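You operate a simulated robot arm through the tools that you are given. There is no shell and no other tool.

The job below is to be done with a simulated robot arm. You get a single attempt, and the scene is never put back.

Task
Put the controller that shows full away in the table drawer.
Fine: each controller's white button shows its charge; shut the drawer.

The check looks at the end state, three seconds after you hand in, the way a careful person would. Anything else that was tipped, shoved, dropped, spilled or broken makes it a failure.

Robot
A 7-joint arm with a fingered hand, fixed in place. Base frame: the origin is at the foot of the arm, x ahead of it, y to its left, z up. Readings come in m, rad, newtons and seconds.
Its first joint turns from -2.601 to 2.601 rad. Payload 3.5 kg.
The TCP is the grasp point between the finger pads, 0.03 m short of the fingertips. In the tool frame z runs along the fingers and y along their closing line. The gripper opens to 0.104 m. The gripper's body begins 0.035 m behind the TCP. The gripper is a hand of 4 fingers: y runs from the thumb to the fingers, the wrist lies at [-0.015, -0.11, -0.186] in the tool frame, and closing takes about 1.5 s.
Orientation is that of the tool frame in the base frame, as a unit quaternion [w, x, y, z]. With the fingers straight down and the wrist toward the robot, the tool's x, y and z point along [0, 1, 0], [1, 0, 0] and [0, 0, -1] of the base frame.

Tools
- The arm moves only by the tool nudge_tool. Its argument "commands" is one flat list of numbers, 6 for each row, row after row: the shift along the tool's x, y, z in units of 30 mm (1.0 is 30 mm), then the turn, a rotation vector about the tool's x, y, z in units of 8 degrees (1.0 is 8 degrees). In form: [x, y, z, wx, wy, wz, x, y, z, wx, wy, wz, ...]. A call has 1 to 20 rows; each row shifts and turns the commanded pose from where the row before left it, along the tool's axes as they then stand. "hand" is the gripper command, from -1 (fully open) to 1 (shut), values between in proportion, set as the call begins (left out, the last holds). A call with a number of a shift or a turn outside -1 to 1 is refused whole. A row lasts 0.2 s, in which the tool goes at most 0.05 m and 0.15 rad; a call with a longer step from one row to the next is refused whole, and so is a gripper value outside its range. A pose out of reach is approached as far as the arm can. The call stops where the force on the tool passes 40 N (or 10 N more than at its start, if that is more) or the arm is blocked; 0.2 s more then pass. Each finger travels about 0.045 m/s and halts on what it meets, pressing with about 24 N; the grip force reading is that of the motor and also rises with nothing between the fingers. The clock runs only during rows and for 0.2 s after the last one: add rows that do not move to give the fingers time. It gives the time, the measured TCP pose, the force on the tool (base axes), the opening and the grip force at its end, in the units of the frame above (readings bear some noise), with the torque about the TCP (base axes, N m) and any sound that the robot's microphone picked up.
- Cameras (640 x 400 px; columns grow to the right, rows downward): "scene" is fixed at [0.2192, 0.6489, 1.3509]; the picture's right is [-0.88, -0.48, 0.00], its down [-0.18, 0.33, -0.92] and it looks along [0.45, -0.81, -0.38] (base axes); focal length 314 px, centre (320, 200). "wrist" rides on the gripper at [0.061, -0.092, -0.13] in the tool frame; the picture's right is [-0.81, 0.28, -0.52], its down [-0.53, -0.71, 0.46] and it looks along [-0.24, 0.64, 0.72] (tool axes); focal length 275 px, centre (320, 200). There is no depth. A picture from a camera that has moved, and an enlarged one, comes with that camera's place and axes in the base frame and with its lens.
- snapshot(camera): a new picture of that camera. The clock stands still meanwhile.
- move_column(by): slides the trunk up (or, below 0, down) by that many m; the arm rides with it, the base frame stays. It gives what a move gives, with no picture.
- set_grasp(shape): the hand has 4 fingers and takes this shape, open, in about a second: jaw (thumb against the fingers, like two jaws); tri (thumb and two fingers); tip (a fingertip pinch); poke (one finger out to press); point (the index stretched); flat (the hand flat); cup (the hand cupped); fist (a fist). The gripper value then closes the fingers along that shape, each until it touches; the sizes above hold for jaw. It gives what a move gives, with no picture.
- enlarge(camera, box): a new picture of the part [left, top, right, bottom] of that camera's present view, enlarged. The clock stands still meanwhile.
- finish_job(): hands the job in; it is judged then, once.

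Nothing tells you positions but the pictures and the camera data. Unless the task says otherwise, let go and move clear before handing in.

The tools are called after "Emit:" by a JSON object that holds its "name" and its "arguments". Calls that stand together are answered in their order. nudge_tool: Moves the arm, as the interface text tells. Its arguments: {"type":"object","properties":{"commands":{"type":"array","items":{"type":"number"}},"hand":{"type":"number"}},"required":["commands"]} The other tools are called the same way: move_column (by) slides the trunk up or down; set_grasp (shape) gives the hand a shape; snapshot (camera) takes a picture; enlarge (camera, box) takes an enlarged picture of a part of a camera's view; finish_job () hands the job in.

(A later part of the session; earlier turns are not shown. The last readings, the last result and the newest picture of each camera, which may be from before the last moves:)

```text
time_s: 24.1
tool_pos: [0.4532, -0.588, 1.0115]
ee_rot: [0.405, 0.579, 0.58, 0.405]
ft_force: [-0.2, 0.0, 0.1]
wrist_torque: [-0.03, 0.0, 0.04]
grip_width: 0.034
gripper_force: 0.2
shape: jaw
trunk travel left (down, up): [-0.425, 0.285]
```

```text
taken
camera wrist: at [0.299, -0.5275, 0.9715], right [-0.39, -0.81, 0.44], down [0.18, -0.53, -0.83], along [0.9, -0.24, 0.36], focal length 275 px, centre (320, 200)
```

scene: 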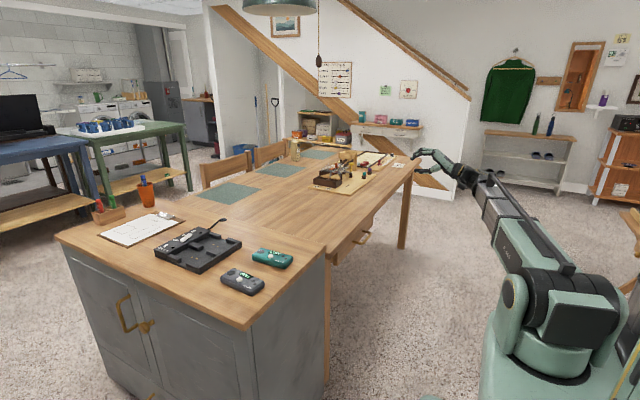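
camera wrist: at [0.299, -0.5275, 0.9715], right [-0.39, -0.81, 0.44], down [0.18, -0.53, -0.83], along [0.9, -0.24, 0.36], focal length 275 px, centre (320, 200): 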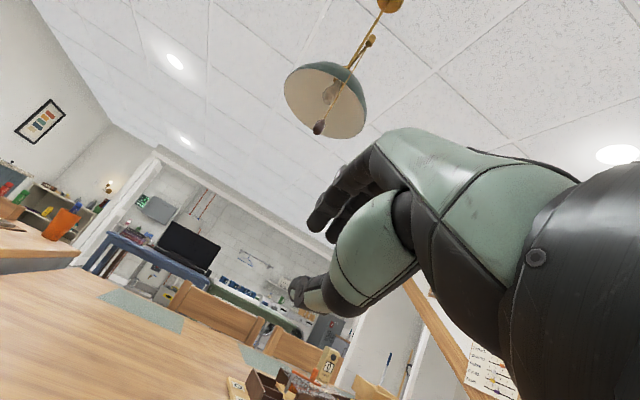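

The tilt worked. Next I'll lower the trunk so the hand comes down to handle height, still well in front of the table.

Emit:
{"name": "move_column", "arguments": {"by": -0.33}}

Emit:
{"name": "nudge_tool", "arguments": {"commands": [0.9, 0, 0, 0, 0, 0, 0.9, 0, 0, 0, 0, 0, 0.97, 0, 0, 0, 0, 0, 0, 0, 0, 0, 0, 0]}}

Emit:
{"name": "enlarge", "arguments": {"camera": "scene", "box": [310, 180, 470, 280]}}

Emit:
{"name": "snapshot", "arguments": {"camera": "wrist"}}

```text
time_s: 27.4
tool_pos: [0.4533, -0.589, 0.6823]
ee_rot: [0.404, 0.58, 0.58, 0.405]
ft_force: [-0.2, 0.0, 0.5]
wrist_torque: [0.01, 0.02, 0.01]
grip_width: 0.0339
gripper_force: 0.1
shape: jaw
trunk travel left (down, up): [-0.095, 0.615]
```

```text
time_s: 28.4
tool_pos: [0.4542, -0.5045, 0.6818]
ee_rot: [0.405, 0.58, 0.58, 0.405]
ft_force: [-1.2, -0.7, 0.4]
wrist_torque: [0.03, 0.04, -0.01]
grip_width: 0.0341
gripper_force: 0.1
shape: jaw
trunk travel left (down, up): [-0.095, 0.615]
```

```text
4.00 times, centred on (390, 230) of scene
camera zoom: at [0.2192, 0.6489, 1.3509], right [-0.88, -0.48, 0.0], down [-0.18, 0.33, -0.92], along [0.45, -0.81, -0.38], focal length 1256 px, centre (40, 80)
```

zoom: 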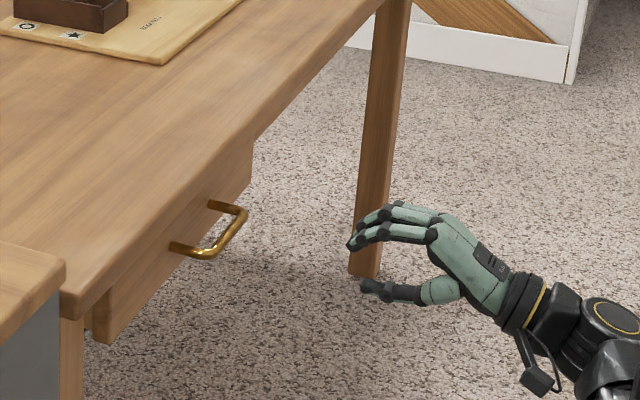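

```text
taken
camera wrist: at [0.2989, -0.4441, 0.6413], right [-0.39, -0.81, 0.44], down [0.18, -0.53, -0.83], along [0.9, -0.24, 0.36], focal length 275 px, centre (320, 200)
```

wrist: 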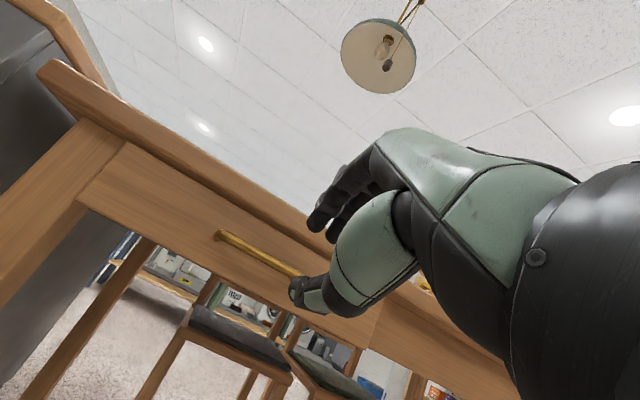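

The hand is level with the handle and centred on it. I'll advance partway and check alignment.

Emit:
{"name": "nudge_tool", "arguments": {"commands": [0, 0.255, 0.8475, 0, 0, 0, 0, 0.255, 0.8475, 0, 0, 0, 0, 0.255, 0.8475, 0, 0, 0, 0, 0.255, 0.8475, 0, 0, 0, 0, 0, 0, 0, 0, 0]}}

Emit:
{"name": "enlarge", "arguments": {"camera": "scene", "box": [330, 200, 410, 260]}}

Emit:
{"name": "snapshot", "arguments": {"camera": "wrist"}}

```text
time_s: 29.6
tool_pos: [0.5602, -0.5055, 0.6759]
ee_rot: [0.404, 0.58, 0.58, 0.405]
ft_force: [-0.5, -0.5, 0.7]
wrist_torque: [-0.02, -0.04, 0.0]
grip_width: 0.0342
gripper_force: 0.1
shape: jaw
trunk travel left (down, up): [-0.095, 0.615]
```

```text
6.67 times, centred on (370, 230) of scene
camera zoom: at [0.2192, 0.6489, 1.3509], right [-0.88, -0.48, 0.0], down [-0.18, 0.33, -0.92], along [0.45, -0.81, -0.38], focal length 2093 px, centre (-13, 0)
```

zoom: 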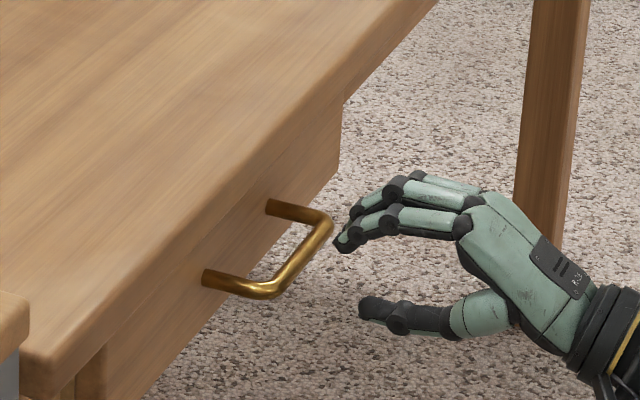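

```text
taken
camera wrist: at [0.4054, -0.4444, 0.6358], right [-0.39, -0.81, 0.44], down [0.18, -0.53, -0.83], along [0.9, -0.24, 0.36], focal length 275 px, centre (320, 200)
```

wrist: 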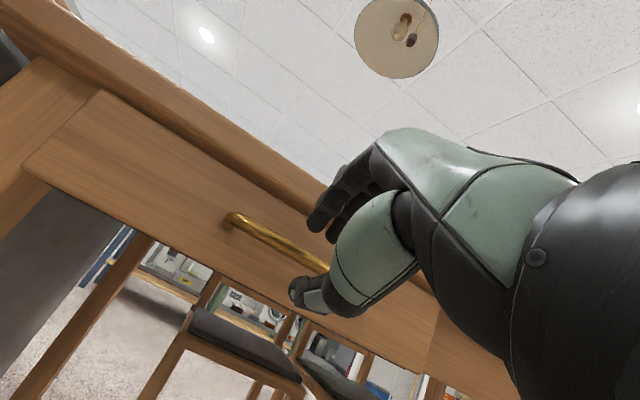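

The bar sits between the finger line and the thumb. I'll move the rest of the way in gently.

Emit:
{"name": "nudge_tool", "arguments": {"commands": [0, 0.14, 0.39, 0, 0, 0, 0, 0.14, 0.39, 0, 0, 0, 0, 0.14, 0.39, 0, 0, 0, 0, 0.14, 0.39, 0, 0, 0, 0, 0, 0, 0, 0, 0]}}

Emit:
{"name": "enlarge", "arguments": {"camera": "scene", "box": [330, 200, 410, 260]}}

Emit:
{"name": "enlarge", "arguments": {"camera": "wrist", "box": [180, 130, 400, 340]}}

```text
time_s: 30.8
tool_pos: [0.6091, -0.5057, 0.6745]
ee_rot: [0.404, 0.58, 0.58, 0.404]
ft_force: [0.0, 0.0, -0.3]
wrist_torque: [-0.01, 0.02, 0.01]
grip_width: 0.0341
gripper_force: 0.1
shape: jaw
trunk travel left (down, up): [-0.095, 0.615]
```

```text
6.67 times, centred on (370, 230) of scene
camera zoom: at [0.2192, 0.6489, 1.3509], right [-0.88, -0.48, 0.0], down [-0.18, 0.33, -0.92], along [0.45, -0.81, -0.38], focal length 2093 px, centre (-13, 0)
```

zoom: 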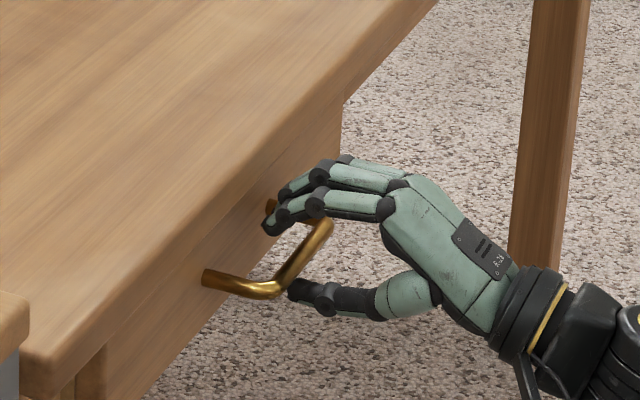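

```text
1.90 times, centred on (290, 235) of wrist
camera zoom: at [0.4547, -0.4444, 0.6354], right [-0.39, -0.81, 0.44], down [0.18, -0.53, -0.83], along [0.9, -0.24, 0.36], focal length 524 px, centre (377, 133)
```

zoom: 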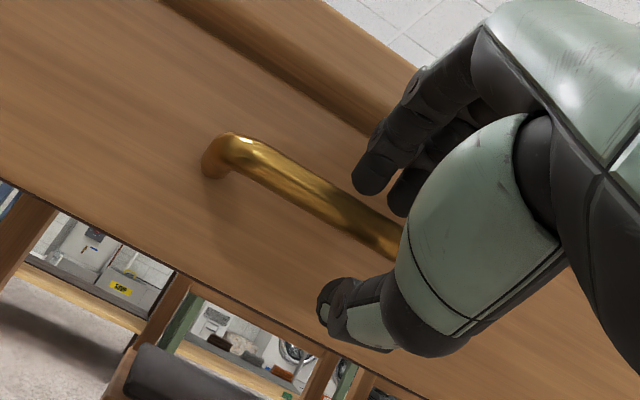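

The fingers are above the bar and the thumb is below it. I'll close the hand on the handle.

Emit:
{"name": "nudge_tool", "arguments": {"commands": [0, 0, 0, 0, 0, 0, 0, 0, 0, 0, 0, 0, 0, 0, 0, 0, 0, 0, 0, 0, 0, 0, 0, 0, 0, 0, 0, 0, 0, 0], "hand": 1}}

Emit:
{"name": "enlarge", "arguments": {"camera": "scene", "box": [330, 200, 410, 260]}}

```text
time_s: 31.9
tool_pos: [0.6107, -0.5057, 0.6755]
ee_rot: [0.405, 0.58, 0.579, 0.404]
ft_force: [3.0, 0.8, -6.6]
wrist_torque: [-0.03, 0.05, 0.06]
grip_width: 0.0033
gripper_force: 24.3
shape: jaw
trunk travel left (down, up): [-0.095, 0.615]
```

```text
6.67 times, centred on (370, 230) of scene
camera zoom: at [0.2192, 0.6489, 1.3509], right [-0.88, -0.48, 0.0], down [-0.18, 0.33, -0.92], along [0.45, -0.81, -0.38], focal length 2093 px, centre (-13, 0)
```

zoom: 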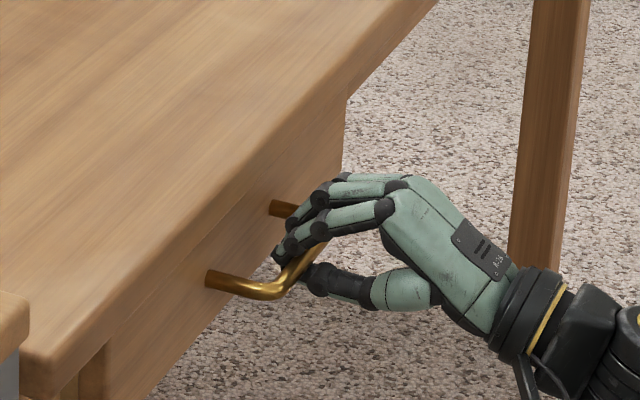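

Emit:
{"name": "nudge_tool", "arguments": {"commands": [0, -0.114, -0.313, 0, 0, 0, 0, -0.228, -0.627, 0, 0, 0, 0, -0.228, -0.627, 0, 0, 0, 0, -0.228, -0.627, 0, 0, 0, 0, 0, 0, 0, 0, 0]}}

Emit:
{"name": "enlarge", "arguments": {"camera": "scene", "box": [310, 180, 470, 300]}}

```text
time_s: 33.1
tool_pos: [0.5405, -0.5059, 0.6744]
ee_rot: [0.404, 0.58, 0.58, 0.404]
ft_force: [-0.3, 2.3, -11.3]
wrist_torque: [-0.04, 0.16, 0.11]
grip_width: 0.0034
gripper_force: 23.8
shape: jaw
trunk travel left (down, up): [-0.095, 0.615]
```

```text
3.33 times, centred on (390, 240) of scene
camera zoom: at [0.2192, 0.6489, 1.3509], right [-0.88, -0.48, 0.0], down [-0.18, 0.33, -0.92], along [0.45, -0.81, -0.38], focal length 1047 px, centre (87, 67)
```

zoom: 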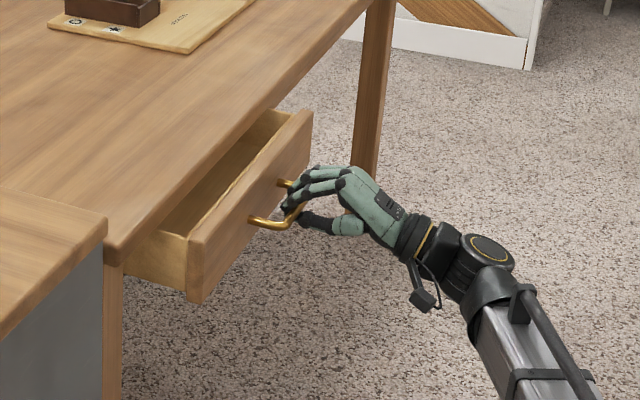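

The drawer slides easily. I'll keep pulling to about 0.22 m of opening.

Emit:
{"name": "nudge_tool", "arguments": {"commands": [0, -0.228, -0.627, 0, 0, 0, 0, -0.228, -0.627, 0, 0, 0, 0, -0.228, -0.627, 0, 0, 0, 0, -0.228, -0.627, 0, 0, 0, 0, 0, 0, 0, 0, 0]}}

Emit:
{"name": "enlarge", "arguments": {"camera": "scene", "box": [310, 180, 470, 300]}}

```text
time_s: 34.4
tool_pos: [0.4599, -0.506, 0.6748]
ee_rot: [0.405, 0.58, 0.579, 0.405]
ft_force: [0.7, 1.6, -11.0]
wrist_torque: [-0.02, 0.12, 0.03]
grip_width: 0.0036
gripper_force: 23.7
shape: jaw
trunk travel left (down, up): [-0.095, 0.615]
```

```text
3.33 times, centred on (390, 240) of scene
camera zoom: at [0.2192, 0.6489, 1.3509], right [-0.88, -0.48, 0.0], down [-0.18, 0.33, -0.92], along [0.45, -0.81, -0.38], focal length 1047 px, centre (87, 67)
```

zoom: 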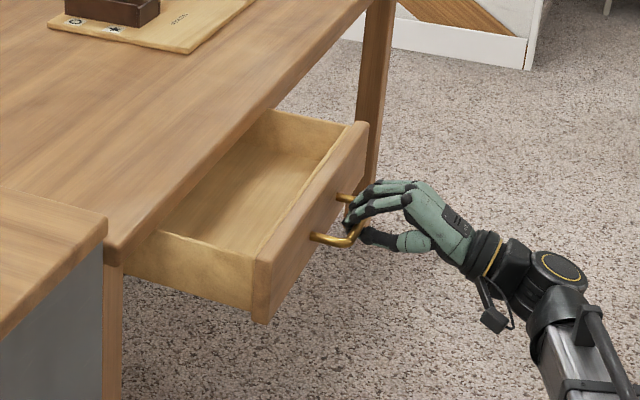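

Emit:
{"name": "nudge_tool", "arguments": {"commands": [0, -0.228, -0.627, 0, 0, 0, 0, -0.228, -0.627, 0, 0, 0, 0, -0.228, -0.627, 0, 0, 0, 0, 0, 0, 0, 0, 0]}}

Emit:
{"name": "enlarge", "arguments": {"camera": "scene", "box": [310, 180, 470, 300]}}

```text
time_s: 35.4
tool_pos: [0.3998, -0.5052, 0.675]
ee_rot: [0.404, 0.58, 0.58, 0.405]
ft_force: [1.3, -0.7, -12.4]
wrist_torque: [-0.04, 0.16, 0.08]
grip_width: 0.0035
gripper_force: 24.4
shape: jaw
trunk travel left (down, up): [-0.095, 0.615]
```

```text
3.33 times, centred on (390, 240) of scene
camera zoom: at [0.2192, 0.6489, 1.3509], right [-0.88, -0.48, 0.0], down [-0.18, 0.33, -0.92], along [0.45, -0.81, -0.38], focal length 1047 px, centre (87, 67)
```

zoom: 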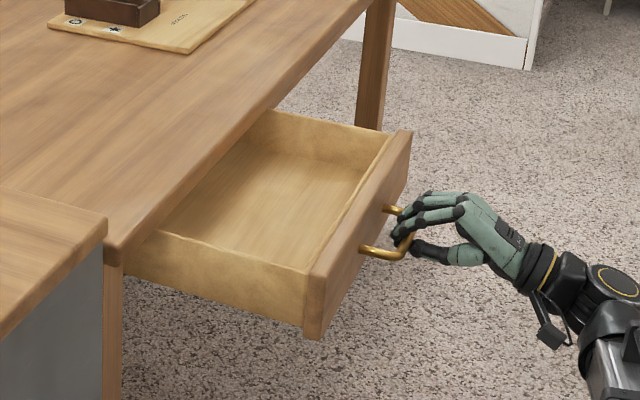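

The drawer is open about 0.21 m and empty. I'll release the handle and back straight off.

Emit:
{"name": "nudge_tool", "arguments": {"commands": [0, 0, 0, 0, 0, 0, 0, 0, 0, 0, 0, 0, 0, 0, 0, 0, 0, 0, 0, 0, 0, 0, 0, 0, 0, 0, 0, 0, 0, 0], "hand": -0.1}}

Emit:
{"name": "nudge_tool", "arguments": {"commands": [0, -0.171, -0.47, 0, 0, 0, 0, -0.228, -0.627, 0, 0, 0, 0, -0.228, -0.627, 0, 0, 0, 0, 0, 0, 0, 0, 0]}}

Emit:
{"name": "enlarge", "arguments": {"camera": "scene", "box": [310, 180, 470, 300]}}

```text
time_s: 36.5
tool_pos: [0.3994, -0.5048, 0.676]
ee_rot: [0.404, 0.58, 0.58, 0.405]
ft_force: [0.3, -1.0, 0.2]
wrist_torque: [0.02, -0.02, 0.02]
grip_width: 0.0569
gripper_force: 0.2
shape: jaw
trunk travel left (down, up): [-0.095, 0.615]
```

```text
time_s: 37.5
tool_pos: [0.3456, -0.5067, 0.6773]
ee_rot: [0.405, 0.58, 0.58, 0.405]
ft_force: [-0.3, -0.8, 0.5]
wrist_torque: [-0.02, 0.0, 0.02]
grip_width: 0.0569
gripper_force: 0.0
shape: jaw
trunk travel left (down, up): [-0.095, 0.615]
```

```text
3.33 times, centred on (390, 240) of scene
camera zoom: at [0.2192, 0.6489, 1.3509], right [-0.88, -0.48, 0.0], down [-0.18, 0.33, -0.92], along [0.45, -0.81, -0.38], focal length 1047 px, centre (87, 67)
```

zoom: 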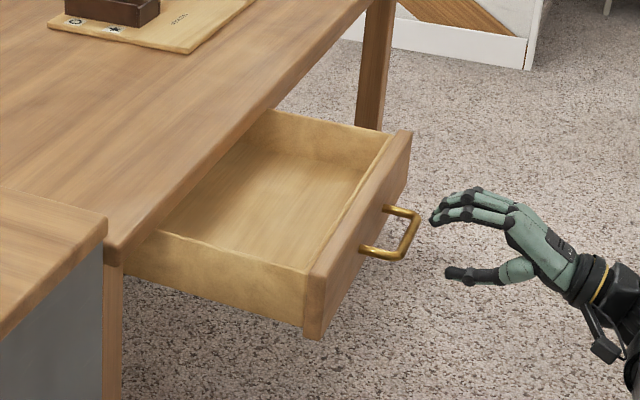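

The handle is clear. I'll raise the trunk and rotate the hand back to pointing down.

Emit:
{"name": "move_column", "arguments": {"by": 0.33}}

Emit:
{"name": "nudge_tool", "arguments": {"commands": [0.5, 0.3, 0.9, 0, 0, 0, 0.5, 0.3, 0.9, 0, 0, 0, 0.5, 0.3, 0.9, 0, 0, 0, 0.5, 0.3, 0.9, 0, 0, 0, 0.5, 0.3, 0.9, 0, 0, 0, 0, 0, 0, 0.97, 0, 0, 0, 0, 0, 0.97, 0, 0, 0, 0, 0, 0.97, 0, 0, 0, 0, 0, 0.97, 0, 0, 0, 0, 0, 0.97, 0, 0, 0, 0, 0, 0.97, 0, 0, 0, 0, 0, 0.97, 0, 0, 0, 0, 0, 0.97, 0, 0, 0, 0, 0, 0.97, 0, 0, 0, 0, 0, 0, 0, 0], "hand": -1}}

Emit:
{"name": "snapshot", "arguments": {"camera": "wrist"}}

Emit:
{"name": "snapshot", "arguments": {"camera": "scene"}}

```text
time_s: 40.8
tool_pos: [0.3448, -0.5059, 1.0076]
ee_rot: [0.405, 0.58, 0.579, 0.404]
ft_force: [0.2, -0.3, -0.4]
wrist_torque: [0.02, 0.0, 0.01]
grip_width: 0.0569
gripper_force: 0.0
shape: jaw
trunk travel left (down, up): [-0.425, 0.285]
```

```text
time_s: 44.0
tool_pos: [0.4859, -0.4304, 1.0029]
ee_rot: [0.0, 0.707, 0.707, -0.001]
ft_force: [0.7, 0.0, -0.8]
wrist_torque: [0.0, -0.04, -0.01]
grip_width: 0.1035
gripper_force: 0.0
shape: jaw
trunk travel left (down, up): [-0.425, 0.285]
```

```text
taken
camera wrist: at [0.3949, -0.3697, 1.134], right [0.28, -0.81, 0.52], down [-0.71, -0.53, -0.45], along [0.64, -0.24, -0.73], focal length 275 px, centre (320, 200)
```

wrist: 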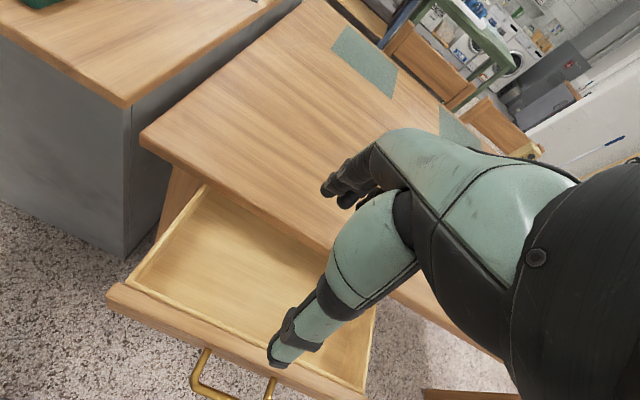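

```text
taken
```

scene: 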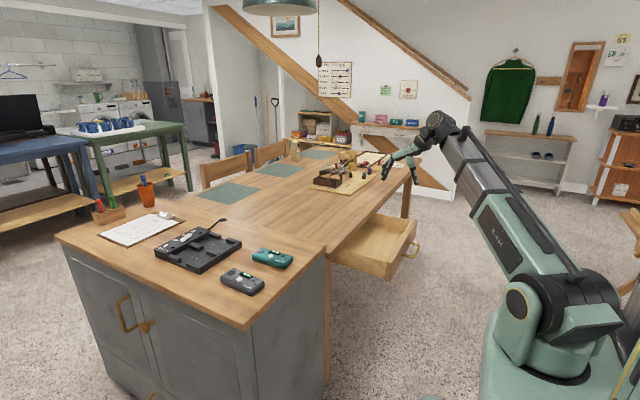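

The drawer is ready. Grey's body spans roughly x 0.695–0.811 and y 0.102–0.152 with its long axis along x, so I'll grip across y. I'll travel above it and turn the hand 90°.

Emit:
{"name": "nudge_tool", "arguments": {"commands": [0.977, 0.467, 0, 0, 0, 0, 0.977, 0.467, 0, 0, 0, 0, 0.977, 0.467, 0, 0, 0, 0, 0.977, 0.467, 0, 0, 0, 0, 0.977, 0.467, 0, 0, 0, 0, 0.977, 0.467, 0, 0, 0, 0, 0.977, 0.467, 0, 0, 0, 0, 0.977, 0.467, 0, 0, 0, 0, 0.977, 0.467, 0, 0, 0, 0, 0.977, 0.467, 0, 0, 0, 0, 0.977, 0.467, 0, 0, 0, 0, 0.977, 0.467, 0, 0, 0, 0, 0.977, 0.467, 0, 0, 0, 0, 0.977, 0.467, 0, 0, 0, 0, 0.977, 0.467, 0, 0, 0, 0, 0.977, 0.467, 0, 0, 0, 0, 0.977, 0.467, 0, 0, 0, 0, 0.977, 0.467, 0, 0, 0, 0, 0.977, 0.467, 0, 0, 0, 0, 0, 0, 0, 0, 0, 0]}}

Emit:
{"name": "nudge_tool", "arguments": {"commands": [0, 0, 0, 0, 0, 0.9375, 0, 0, 0, 0, 0, 0.9375, 0, 0, 0, 0, 0, 0.9375, 0, 0, 0, 0, 0, 0.9375, 0, 0, 0, 0, 0, 0.9375, 0, 0, 0, 0, 0, 0.9375, 0, 0, 0, 0, 0, 0.9375, 0, 0, 0, 0, 0, 0.9375, 0, 0, 0, 0, 0, 0.9375, 0, 0, 0, 0, 0, 0.9375, 0, 0, 0, 0, 0, 0.9375, 0, 0, 0, 0, 0, 0.9375, 0, 0, 0, 0, 0, 0, 0, 0, 0, 0, 0, 0]}}

Emit:
{"name": "snapshot", "arguments": {"camera": "wrist"}}

Emit:
{"name": "snapshot", "arguments": {"camera": "scene"}}

```text
time_s: 48.2
tool_pos: [0.7523, 0.1261, 1.002]
ee_rot: [0.001, 0.707, 0.707, 0.0]
ft_force: [-0.5, 0.5, -0.6]
wrist_torque: [-0.04, -0.01, -0.01]
grip_width: 0.1036
gripper_force: 0.0
shape: jaw
trunk travel left (down, up): [-0.425, 0.285]
```

```text
time_s: 51.2
tool_pos: [0.7576, 0.1201, 0.9972]
ee_rot: [0.001, 1.0, 0.002, 0.005]
ft_force: [-0.1, 1.4, 0.1]
wrist_torque: [0.02, 0.02, 0.03]
grip_width: 0.1041
gripper_force: 0.0
shape: jaw
out of reach, approached as far as the arm can: row 12
trunk travel left (down, up): [-0.425, 0.285]
```

```text
taken
camera wrist: at [0.8156, 0.2137, 1.1288], right [-0.81, -0.28, 0.51], down [-0.53, 0.71, -0.46], along [-0.23, -0.65, -0.73], focal length 275 px, centre (320, 200)
```

wrist: 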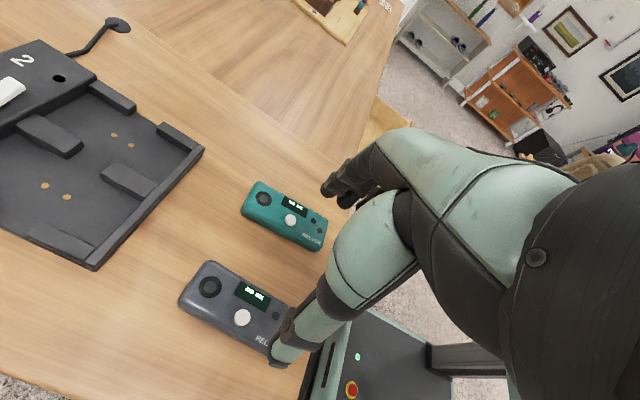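

```text
taken
```

scene: 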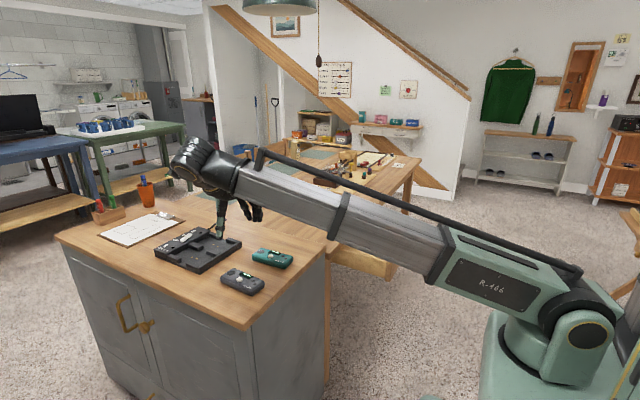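

The pose is at the edge of reach here. I'll lower somewhat toward the controller and see whether the arm tracks properly.

Emit:
{"name": "nudge_tool", "arguments": {"commands": [0, 0, 0.7, 0, 0, 0, 0, 0, 0.7, 0, 0, 0, 0, 0, 0, 0, 0, 0, 0, 0, 0, 0, 0, 0]}}

```text
time_s: 52.2
tool_pos: [0.7565, 0.1213, 0.9537]
ee_rot: [0.0, 1.0, -0.001, 0.0]
ft_force: [0.0, -0.6, -0.5]
wrist_torque: [-0.06, -0.01, -0.01]
grip_width: 0.1039
gripper_force: 0.0
shape: jaw
trunk travel left (down, up): [-0.425, 0.285]
```

Emit:
{"name": "enlarge", "arguments": {"camera": "wrist", "box": [140, 200, 380, 400]}}

Emit:
{"name": "enlarge", "arguments": {"camera": "scene", "box": [190, 180, 310, 300]}}

```text
2.00 times, centred on (260, 300) of wrist
camera zoom: at [0.8175, 0.2132, 1.0861], right [-0.81, -0.27, 0.52], down [-0.53, 0.71, -0.46], along [-0.24, -0.64, -0.72], focal length 551 px, centre (440, 0)
```

zoom: 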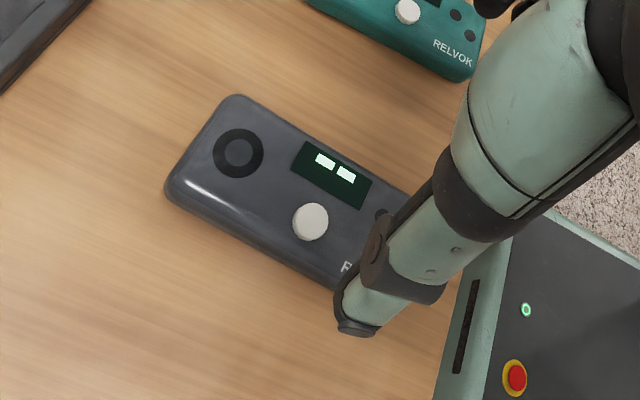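

```text
3.33 times, centred on (250, 240) of scene
camera zoom: at [0.2192, 0.6489, 1.3509], right [-0.88, -0.48, 0.0], down [-0.18, 0.33, -0.92], along [0.45, -0.81, -0.38], focal length 1047 px, centre (553, 67)
```

zoom: 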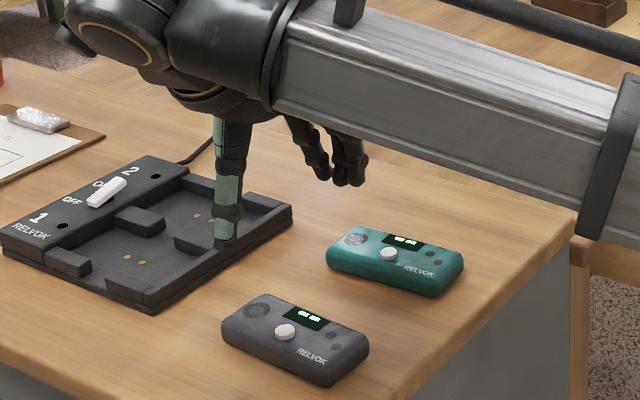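

The arm tracks again, and the grey body checks out at x 0.695–0.811, y 0.102–0.152. I'll centre on it and descend to just above.

Emit:
{"name": "nudge_tool", "arguments": {"commands": [-0.15, -0.2, 0.7, 0, 0, 0, 0, 0, 0.7, 0, 0, 0, 0, 0, 0.7, 0, 0, 0, 0, 0, 0.6, 0, 0, 0, 0, 0, 0, 0, 0, 0, 0, 0, 0, 0, 0, 0]}}

Emit:
{"name": "snapshot", "arguments": {"camera": "wrist"}}

Emit:
{"name": "enlarge", "arguments": {"camera": "scene", "box": [190, 200, 310, 300]}}

```text
time_s: 53.6
tool_pos: [0.7505, 0.1279, 0.8741]
ee_rot: [0.0, 1.0, 0.0, 0.0]
ft_force: [-0.1, 0.4, -0.2]
wrist_torque: [0.02, -0.03, 0.03]
grip_width: 0.1036
gripper_force: 0.1
shape: jaw
trunk travel left (down, up): [-0.425, 0.285]
```

```text
taken
camera wrist: at [0.8124, 0.2194, 1.0048], right [-0.81, -0.28, 0.52], down [-0.53, 0.71, -0.46], along [-0.24, -0.64, -0.72], focal length 275 px, centre (320, 200)
```

wrist: 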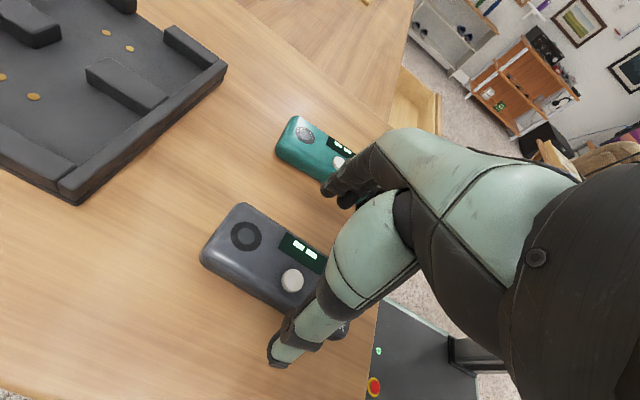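

```text
4.00 times, centred on (250, 250) of scene
camera zoom: at [0.2192, 0.6489, 1.3509], right [-0.88, -0.48, 0.0], down [-0.18, 0.33, -0.92], along [0.45, -0.81, -0.38], focal length 1256 px, centre (600, 0)
```

zoom: 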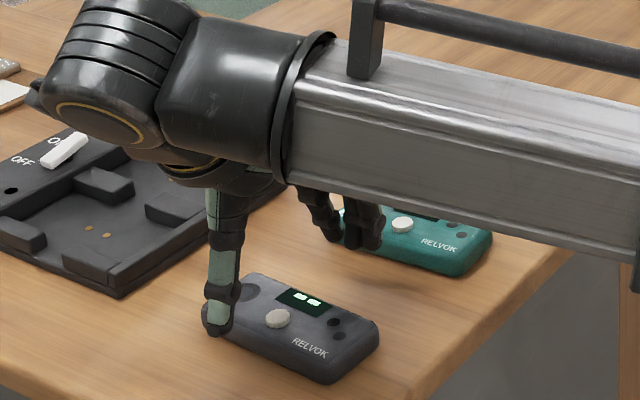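

Thumb and fingers straddle the grey body, with clearance from teal. I'll descend the rest in small steps.

Emit:
{"name": "nudge_tool", "arguments": {"commands": [0.05, 0, 0.4, 0, 0, 0, 0, 0, 0.4, 0, 0, 0, 0, 0, 0.3, 0, 0, 0, 0, 0, 0, 0, 0, 0], "hand": -0.6}}

Emit:
{"name": "enlarge", "arguments": {"camera": "scene", "box": [220, 235, 290, 300]}}

Emit:
{"name": "enlarge", "arguments": {"camera": "wrist", "box": [180, 130, 400, 380]}}

```text
time_s: 54.6
tool_pos: [0.7547, 0.1273, 0.8411]
ee_rot: [0.0, 1.0, 0.0, 0.0]
ft_force: [1.1, -0.4, 0.1]
wrist_torque: [-0.01, -0.02, 0.02]
grip_width: 0.0836
gripper_force: 0.0
shape: jaw
trunk travel left (down, up): [-0.425, 0.285]
```

```text
6.15 times, centred on (255, 268) of scene
camera zoom: at [0.2192, 0.6489, 1.3509], right [-0.88, -0.48, 0.0], down [-0.18, 0.33, -0.92], along [0.45, -0.81, -0.38], focal length 1932 px, centre (720, -215)
```

zoom: 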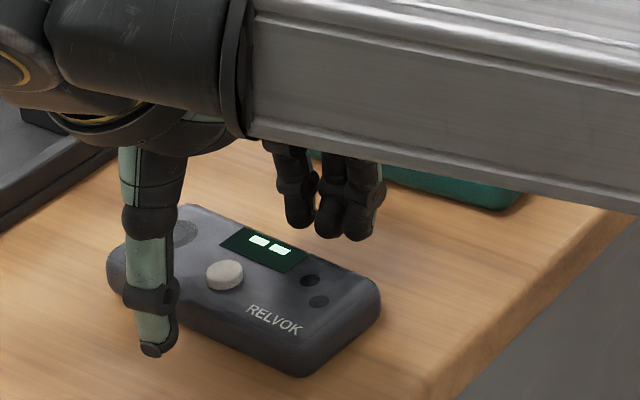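

```text
1.60 times, centred on (290, 255) of wrist
camera zoom: at [0.8142, 0.2191, 0.972], right [-0.81, -0.27, 0.52], down [-0.53, 0.71, -0.46], along [-0.24, -0.64, -0.72], focal length 440 px, centre (368, 112)
```

zoom: 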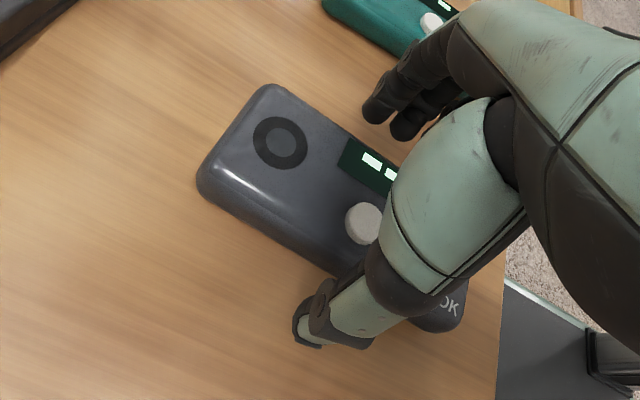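

Emit:
{"name": "nudge_tool", "arguments": {"commands": [0, 0, 0.15, 0, 0, 0, 0, 0, 0, 0, 0, 0], "hand": -0.3}}

Emit:
{"name": "enlarge", "arguments": {"camera": "scene", "box": [220, 235, 290, 300]}}

Emit:
{"name": "enlarge", "arguments": {"camera": "wrist", "box": [180, 130, 400, 380]}}

```text
time_s: 55.2
tool_pos: [0.754, 0.1268, 0.8358]
ee_rot: [0.0, 1.0, 0.0, 0.0]
ft_force: [0.2, 0.8, 0.3]
wrist_torque: [0.02, 0.04, 0.0]
grip_width: 0.0679
gripper_force: 0.0
shape: jaw
trunk travel left (down, up): [-0.425, 0.285]
```

```text
6.15 times, centred on (255, 268) of scene
camera zoom: at [0.2192, 0.6489, 1.3509], right [-0.88, -0.48, 0.0], down [-0.18, 0.33, -0.92], along [0.45, -0.81, -0.38], focal length 1932 px, centre (720, -215)
```

zoom: 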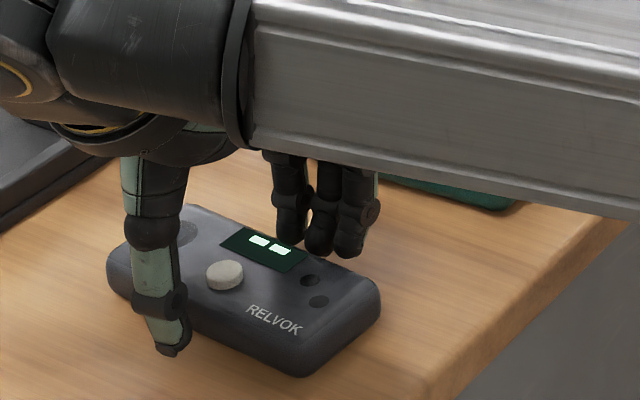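

```text
1.60 times, centred on (290, 255) of wrist
camera zoom: at [0.8139, 0.2193, 0.9675], right [-0.81, -0.27, 0.52], down [-0.53, 0.71, -0.46], along [-0.24, -0.64, -0.72], focal length 440 px, centre (368, 112)
```

zoom: 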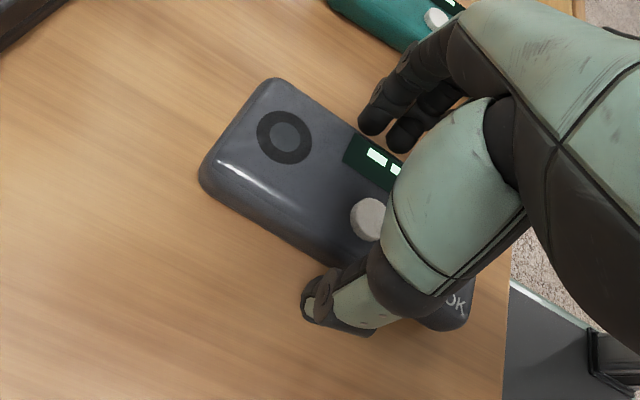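

Positioned well on both sides. Closing the grip.

Emit:
{"name": "nudge_tool", "arguments": {"commands": [0, 0, 0, 0, 0, 0, 0, 0, 0, 0, 0, 0, 0, 0, 0, 0, 0, 0, 0, 0, 0, 0, 0, 0, 0, 0, 0, 0, 0, 0, 0, 0, 0, 0, 0, 0], "hand": 1}}

Emit:
{"name": "enlarge", "arguments": {"camera": "scene", "box": [220, 235, 290, 300]}}

```text
time_s: 56.6
tool_pos: [0.7541, 0.1278, 0.8362]
ee_rot: [0.0, 1.0, -0.001, 0.0]
ft_force: [-0.1, 0.5, -0.2]
wrist_torque: [0.02, 0.03, -0.02]
grip_width: 0.0502
gripper_force: 24.0
shape: jaw
trunk travel left (down, up): [-0.425, 0.285]
```

```text
6.15 times, centred on (255, 268) of scene
camera zoom: at [0.2192, 0.6489, 1.3509], right [-0.88, -0.48, 0.0], down [-0.18, 0.33, -0.92], along [0.45, -0.81, -0.38], focal length 1932 px, centre (720, -215)
```

zoom: 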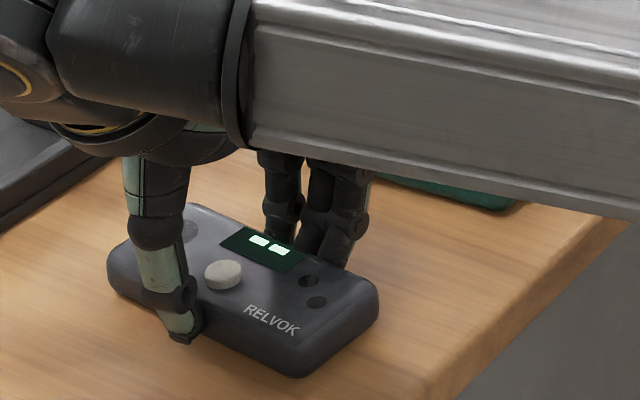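

Gripped at 0.050 m with 24 N. I'll lift slowly.

Emit:
{"name": "nudge_tool", "arguments": {"commands": [0, 0, -0.3, 0, 0, 0, 0, 0, -0.5, 0, 0, 0, 0, 0, -0.7, 0, 0, 0, 0, 0, -0.7, 0, 0, 0, 0, 0, 0, 0, 0, 0]}}

Emit:
{"name": "snapshot", "arguments": {"camera": "scene"}}

Emit:
{"name": "snapshot", "arguments": {"camera": "wrist"}}

```text
time_s: 57.8
tool_pos: [0.7544, 0.127, 0.9027]
ee_rot: [0.001, 1.0, 0.0, 0.0]
ft_force: [-0.5, -0.2, -0.7]
wrist_torque: [0.0, -0.01, -0.02]
grip_width: 0.05
gripper_force: 24.6
shape: jaw
trunk travel left (down, up): [-0.425, 0.285]
```

```text
taken
```

scene: 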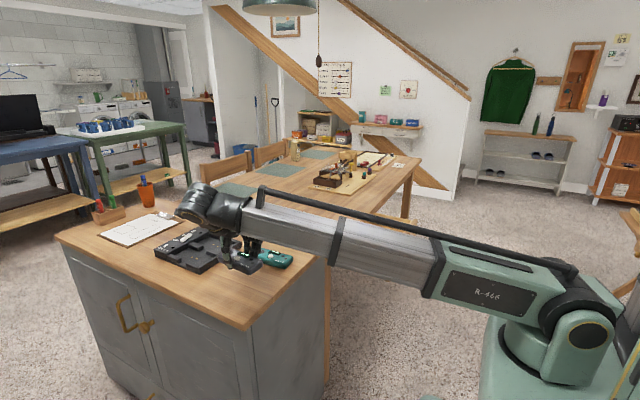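

```text
taken
camera wrist: at [0.8137, 0.2188, 1.0339], right [-0.81, -0.27, 0.52], down [-0.53, 0.71, -0.46], along [-0.24, -0.64, -0.72], focal length 275 px, centre (320, 200)
```

wrist: 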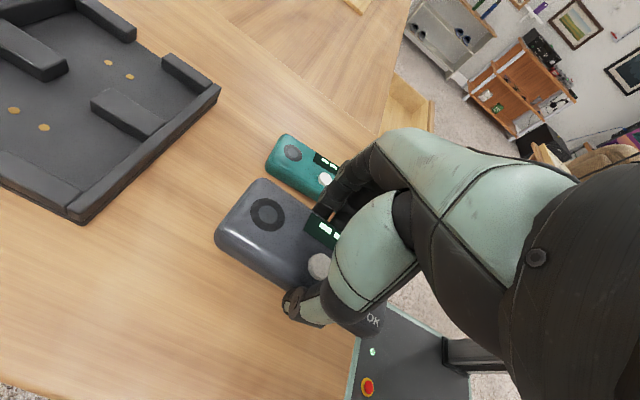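

It's held securely. I'll raise it a bit and carry it across to above the open drawer.

Emit:
{"name": "nudge_tool", "arguments": {"commands": [0, 0, -0.7, 0, 0, 0, -0.2, 0.9, 0, 0, 0, 0, -0.29, 1, 0, 0, 0, 0, -0.29, 1, 0, 0, 0, 0, -0.29, 1, 0, 0, 0, 0, -0.29, 1, 0, 0, 0, 0, -0.29, 1, 0, 0, 0, 0, -0.29, 1, 0, 0, 0, 0, -0.29, 1, 0, 0, 0, 0, -0.29, 1, 0, 0, 0, 0, -0.29, 1, 0, 0, 0, 0, -0.29, 1, 0, 0, 0, 0, -0.29, 1, 0, 0, 0, 0, 0, 0, 0, 0, 0, 0]}}

Emit:
{"name": "nudge_tool", "arguments": {"commands": [-0.29, 1, 0, 0, 0, 0, -0.29, 1, 0, 0, 0, 0, -0.29, 1, 0, 0, 0, 0, -0.29, 1, 0, 0, 0, 0, -0.29, 1, 0, 0, 0, 0, -0.29, 1, 0, 0, 0, 0, -0.29, 1, 0, 0, 0, 0, -0.29, 1, 0, 0, 0, 0, -0.29, 1, 0, 0, 0, 0, -0.29, 1, 0, 0, 0, 0, 0, 0, 0, 0, 0, 0]}}

Emit:
{"name": "snapshot", "arguments": {"camera": "scene"}}

Emit:
{"name": "snapshot", "arguments": {"camera": "wrist"}}

```text
time_s: 60.8
tool_pos: [0.6504, -0.2307, 0.9232]
ee_rot: [0.0, 1.0, -0.001, 0.0]
ft_force: [0.6, 0.2, -0.9]
wrist_torque: [-0.02, 0.02, 0.04]
grip_width: 0.0501
gripper_force: 24.5
shape: jaw
trunk travel left (down, up): [-0.425, 0.285]
```

```text
time_s: 63.2
tool_pos: [0.5651, -0.5301, 0.9234]
ee_rot: [0.001, 1.0, 0.0, 0.0]
ft_force: [0.1, -0.2, -2.0]
wrist_torque: [0.01, 0.0, -0.01]
grip_width: 0.0501
gripper_force: 24.3
shape: jaw
trunk travel left (down, up): [-0.425, 0.285]
```

```text
taken
```

scene: 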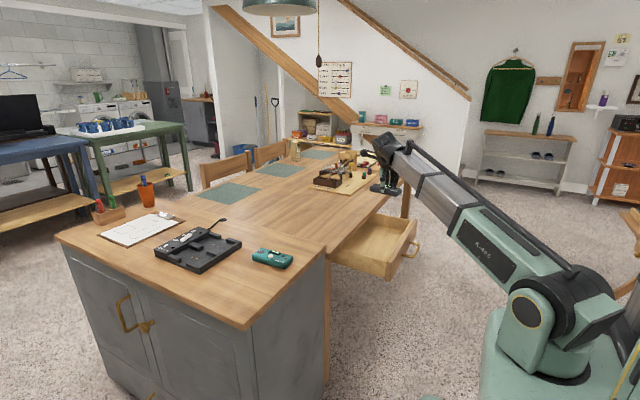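

```text
taken
camera wrist: at [0.6261, -0.4382, 1.0547], right [-0.81, -0.28, 0.52], down [-0.53, 0.71, -0.46], along [-0.24, -0.64, -0.72], focal length 275 px, centre (320, 200)
```

wrist: 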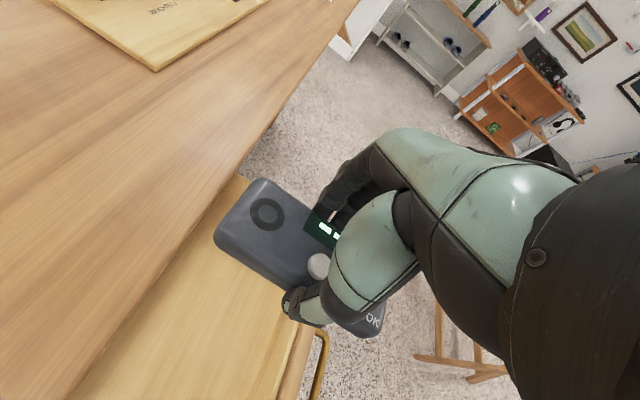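

Emit:
{"name": "enlarge", "arguments": {"camera": "wrist", "box": [60, 150, 380, 400]}}

Emit:
{"name": "enlarge", "arguments": {"camera": "scene", "box": [320, 150, 440, 290]}}

```text
1.60 times, centred on (220, 275) of wrist
camera zoom: at [0.6261, -0.4382, 1.0547], right [-0.81, -0.28, 0.52], down [-0.53, 0.71, -0.46], along [-0.24, -0.64, -0.72], focal length 440 px, centre (480, 80)
```

zoom: 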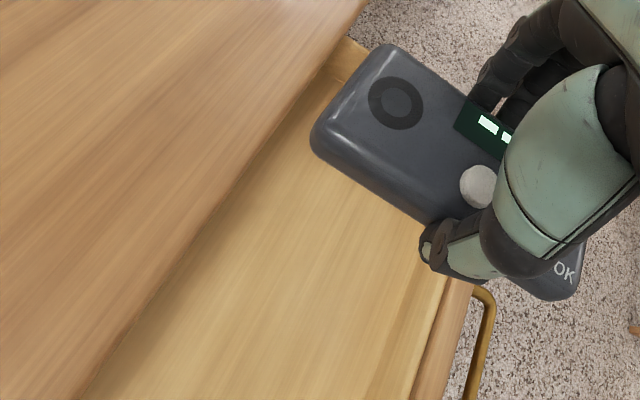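

```text
2.86 times, centred on (380, 220) of scene
camera zoom: at [0.2192, 0.6489, 1.3509], right [-0.88, -0.48, 0.0], down [-0.18, 0.33, -0.92], along [0.45, -0.81, -0.38], focal length 897 px, centre (149, 143)
```

zoom: 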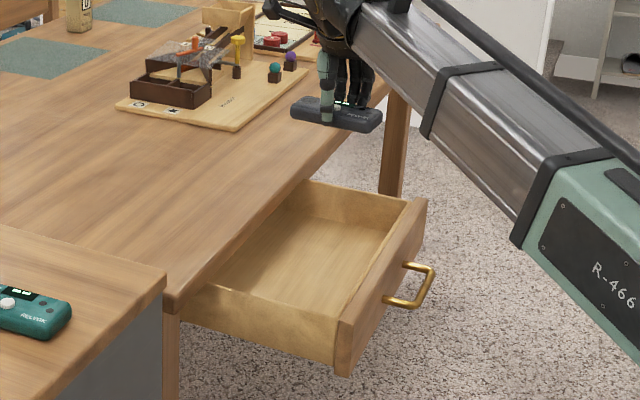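

The controller at x 0.508–0.622 fits between the drawer's front wall (~0.487) and the table edge (~0.65). I'll lower it, checking partway.

Emit:
{"name": "nudge_tool", "arguments": {"commands": [0.1, 0, 0.9, 0, 0, 0, 0, 0, 0.9, 0, 0, 0, 0, 0, 0.9, 0, 0, 0, 0, 0, 0.9, 0, 0, 0, 0, 0, 0.9, 0, 0, 0, 0, 0, 0.9, 0, 0, 0, 0, 0, 0, 0, 0, 0]}}

Emit:
{"name": "enlarge", "arguments": {"camera": "wrist", "box": [60, 150, 380, 400]}}

Emit:
{"name": "enlarge", "arguments": {"camera": "scene", "box": [320, 180, 440, 290]}}

```text
time_s: 64.8
tool_pos: [0.5687, -0.5302, 0.7613]
ee_rot: [0.001, 1.0, 0.0, 0.0]
ft_force: [-0.7, 0.4, -2.3]
wrist_torque: [0.0, 0.01, 0.01]
grip_width: 0.05
gripper_force: 24.0
shape: jaw
trunk travel left (down, up): [-0.425, 0.285]
```

```text
1.60 times, centred on (220, 275) of wrist
camera zoom: at [0.6282, -0.4381, 0.8922], right [-0.81, -0.27, 0.52], down [-0.53, 0.71, -0.46], along [-0.24, -0.64, -0.72], focal length 440 px, centre (480, 80)
```

zoom: 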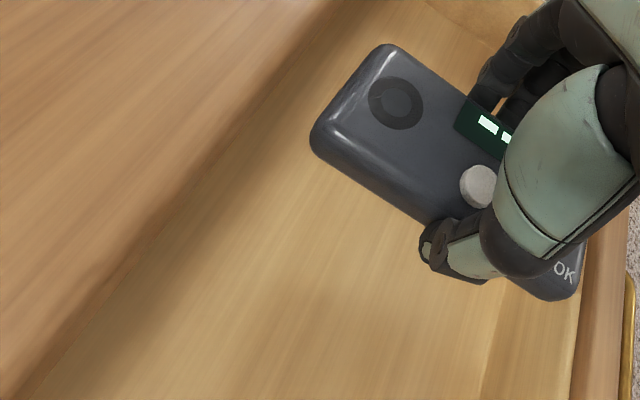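

```text
3.64 times, centred on (380, 235) of scene
camera zoom: at [0.2192, 0.6489, 1.3509], right [-0.88, -0.48, 0.0], down [-0.18, 0.33, -0.92], along [0.45, -0.81, -0.38], focal length 1142 px, centre (102, 73)
```

zoom: 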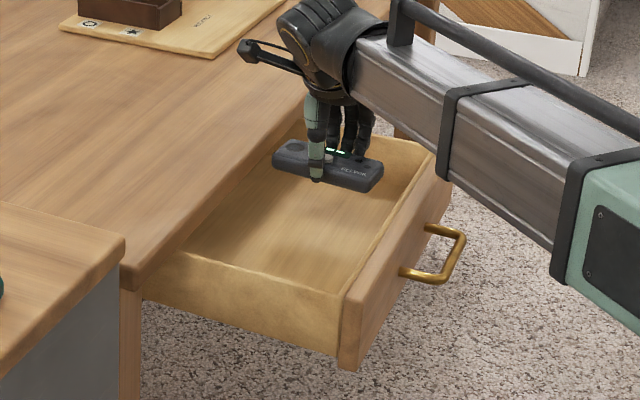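

Alignment looks good. I'll continue down into the drawer, more slowly near the floor.

Emit:
{"name": "nudge_tool", "arguments": {"commands": [0.13, 0, 0.6, 0, 0, 0, 0, 0, 0.6, 0, 0, 0, 0, 0, 0.6, 0, 0, 0, 0, 0, 0, 0, 0, 0]}}

Emit:
{"name": "enlarge", "arguments": {"camera": "wrist", "box": [60, 150, 380, 400]}}

Emit:
{"name": "enlarge", "arguments": {"camera": "scene", "box": [340, 180, 430, 270]}}

```text
time_s: 65.8
tool_pos: [0.5717, -0.5297, 0.7082]
ee_rot: [0.0, 1.0, 0.001, 0.0]
ft_force: [-0.7, 0.5, -1.6]
wrist_torque: [0.04, -0.02, -0.03]
grip_width: 0.0501
gripper_force: 23.5
shape: jaw
trunk travel left (down, up): [-0.425, 0.285]
```

```text
1.60 times, centred on (220, 275) of wrist
camera zoom: at [0.632, -0.4381, 0.8387], right [-0.81, -0.28, 0.52], down [-0.53, 0.71, -0.46], along [-0.24, -0.64, -0.72], focal length 440 px, centre (480, 80)
```

zoom: 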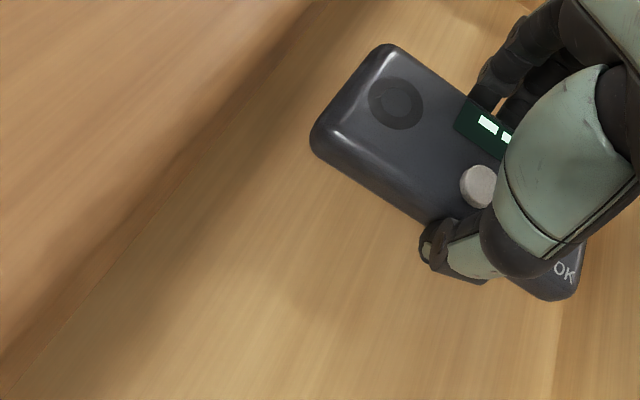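

```text
4.44 times, centred on (385, 225) of scene
camera zoom: at [0.2192, 0.6489, 1.3509], right [-0.88, -0.48, 0.0], down [-0.18, 0.33, -0.92], along [0.45, -0.81, -0.38], focal length 1396 px, centre (31, 89)
```

zoom: 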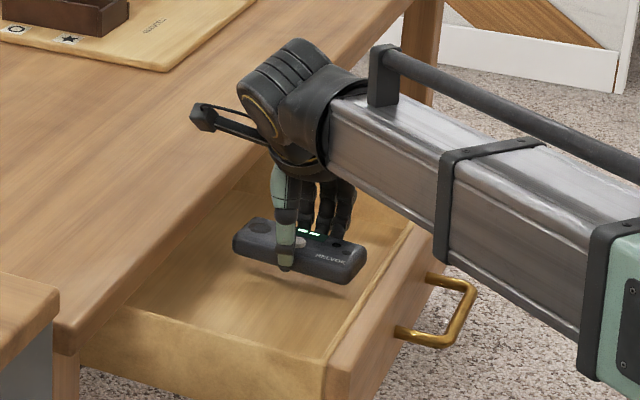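

Emit:
{"name": "nudge_tool", "arguments": {"commands": [0, 0, 0.3, 0, 0, 0, 0, 0, 0.3, 0, 0, 0, 0, 0, 0, 0, 0, 0]}}

Emit:
{"name": "enlarge", "arguments": {"camera": "scene", "box": [350, 210, 420, 270]}}

```text
time_s: 66.6
tool_pos: [0.5718, -0.5293, 0.6898]
ee_rot: [-0.001, 1.0, 0.0, 0.0]
ft_force: [-0.4, 0.4, -1.7]
wrist_torque: [0.01, 0.01, -0.01]
grip_width: 0.0499
gripper_force: 23.8
shape: jaw
trunk travel left (down, up): [-0.425, 0.285]
```

```text
6.67 times, centred on (385, 240) of scene
camera zoom: at [0.2192, 0.6489, 1.3509], right [-0.88, -0.48, 0.0], down [-0.18, 0.33, -0.92], along [0.45, -0.81, -0.38], focal length 2093 px, centre (-113, -67)
```

zoom: 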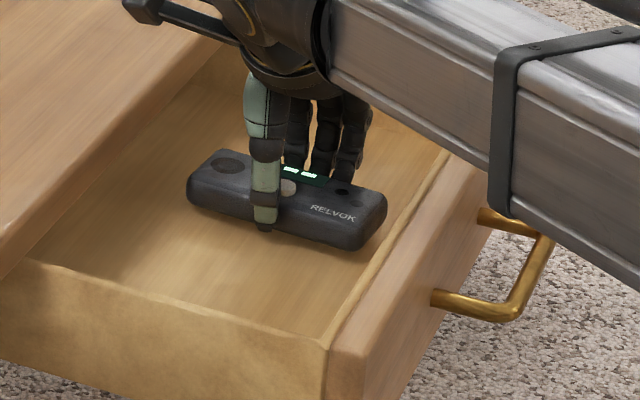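

Emit:
{"name": "nudge_tool", "arguments": {"commands": [0, 0, 0.15, 0, 0, 0, 0, 0, 0.15, 0, 0, 0, 0, 0, 0, 0, 0, 0]}}

Emit:
{"name": "enlarge", "arguments": {"camera": "scene", "box": [350, 210, 420, 270]}}

```text
time_s: 67.4
tool_pos: [0.572, -0.5296, 0.6801]
ee_rot: [0.0, 1.0, -0.001, 0.001]
ft_force: [-0.2, -0.6, 3.5]
wrist_torque: [-0.01, 0.02, -0.04]
grip_width: 0.0504
gripper_force: 24.0
shape: jaw
trunk travel left (down, up): [-0.425, 0.285]
```

```text
6.67 times, centred on (385, 240) of scene
camera zoom: at [0.2192, 0.6489, 1.3509], right [-0.88, -0.48, 0.0], down [-0.18, 0.33, -0.92], along [0.45, -0.81, -0.38], focal length 2093 px, centre (-113, -67)
```

zoom: 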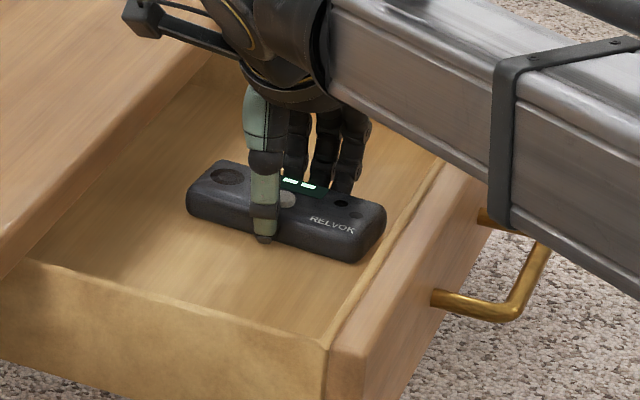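

The force rose from about -1.7 to +3.5 N, so it's resting on the drawer floor. I'll open the fingers a little and lift away.

Emit:
{"name": "nudge_tool", "arguments": {"commands": [0, 0, 0, 0, 0, 0, 0, 0, 0, 0, 0, 0, 0, 0, 0, 0, 0, 0, 0, 0, 0, 0, 0, 0], "hand": -0.5}}

Emit:
{"name": "nudge_tool", "arguments": {"commands": [0, 0, -0.3, 0, 0, 0, 0, 0, -0.6, 0, 0, 0, 0, 0, -0.9, 0, 0, 0, 0, 0, -0.9, 0, 0, 0, 0, 0, -0.9, 0, 0, 0, 0, 0, -0.9, 0, 0, 0, 0, 0, -0.9, 0, 0, 0, 0, 0, -0.9, 0, 0, 0, 0, 0, 0, 0, 0, 0]}}

Emit:
{"name": "enlarge", "arguments": {"camera": "scene", "box": [320, 180, 440, 290]}}

Emit:
{"name": "snapshot", "arguments": {"camera": "wrist"}}

```text
time_s: 68.4
tool_pos: [0.5729, -0.5302, 0.6802]
ee_rot: [0.001, 1.0, 0.0, 0.0]
ft_force: [0.3, 0.2, 0.1]
wrist_torque: [-0.03, 0.0, 0.02]
grip_width: 0.0778
gripper_force: 0.1
shape: jaw
trunk travel left (down, up): [-0.425, 0.285]
```

```text
time_s: 70.4
tool_pos: [0.572, -0.5301, 0.8695]
ee_rot: [0.0, 1.0, 0.0, 0.0]
ft_force: [-0.3, 0.0, 0.4]
wrist_torque: [0.02, -0.02, 0.01]
grip_width: 0.0778
gripper_force: 0.0
shape: jaw
trunk travel left (down, up): [-0.425, 0.285]
```

```text
3.64 times, centred on (380, 235) of scene
camera zoom: at [0.2192, 0.6489, 1.3509], right [-0.88, -0.48, 0.0], down [-0.18, 0.33, -0.92], along [0.45, -0.81, -0.38], focal length 1142 px, centre (102, 73)
```

zoom: 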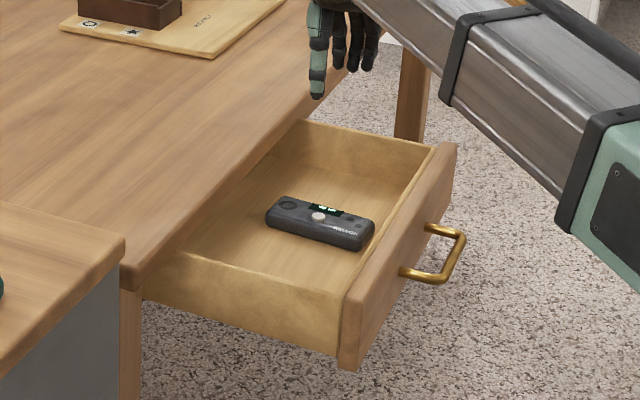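

```text
taken
camera wrist: at [0.6324, -0.4379, 1.0009], right [-0.81, -0.28, 0.52], down [-0.53, 0.71, -0.46], along [-0.24, -0.64, -0.72], focal length 275 px, centre (320, 200)
```

wrist: 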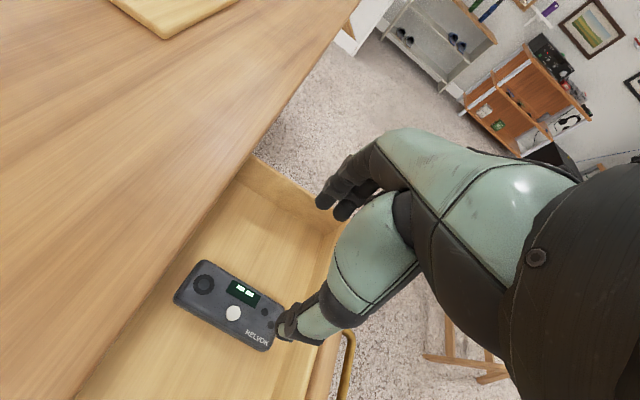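

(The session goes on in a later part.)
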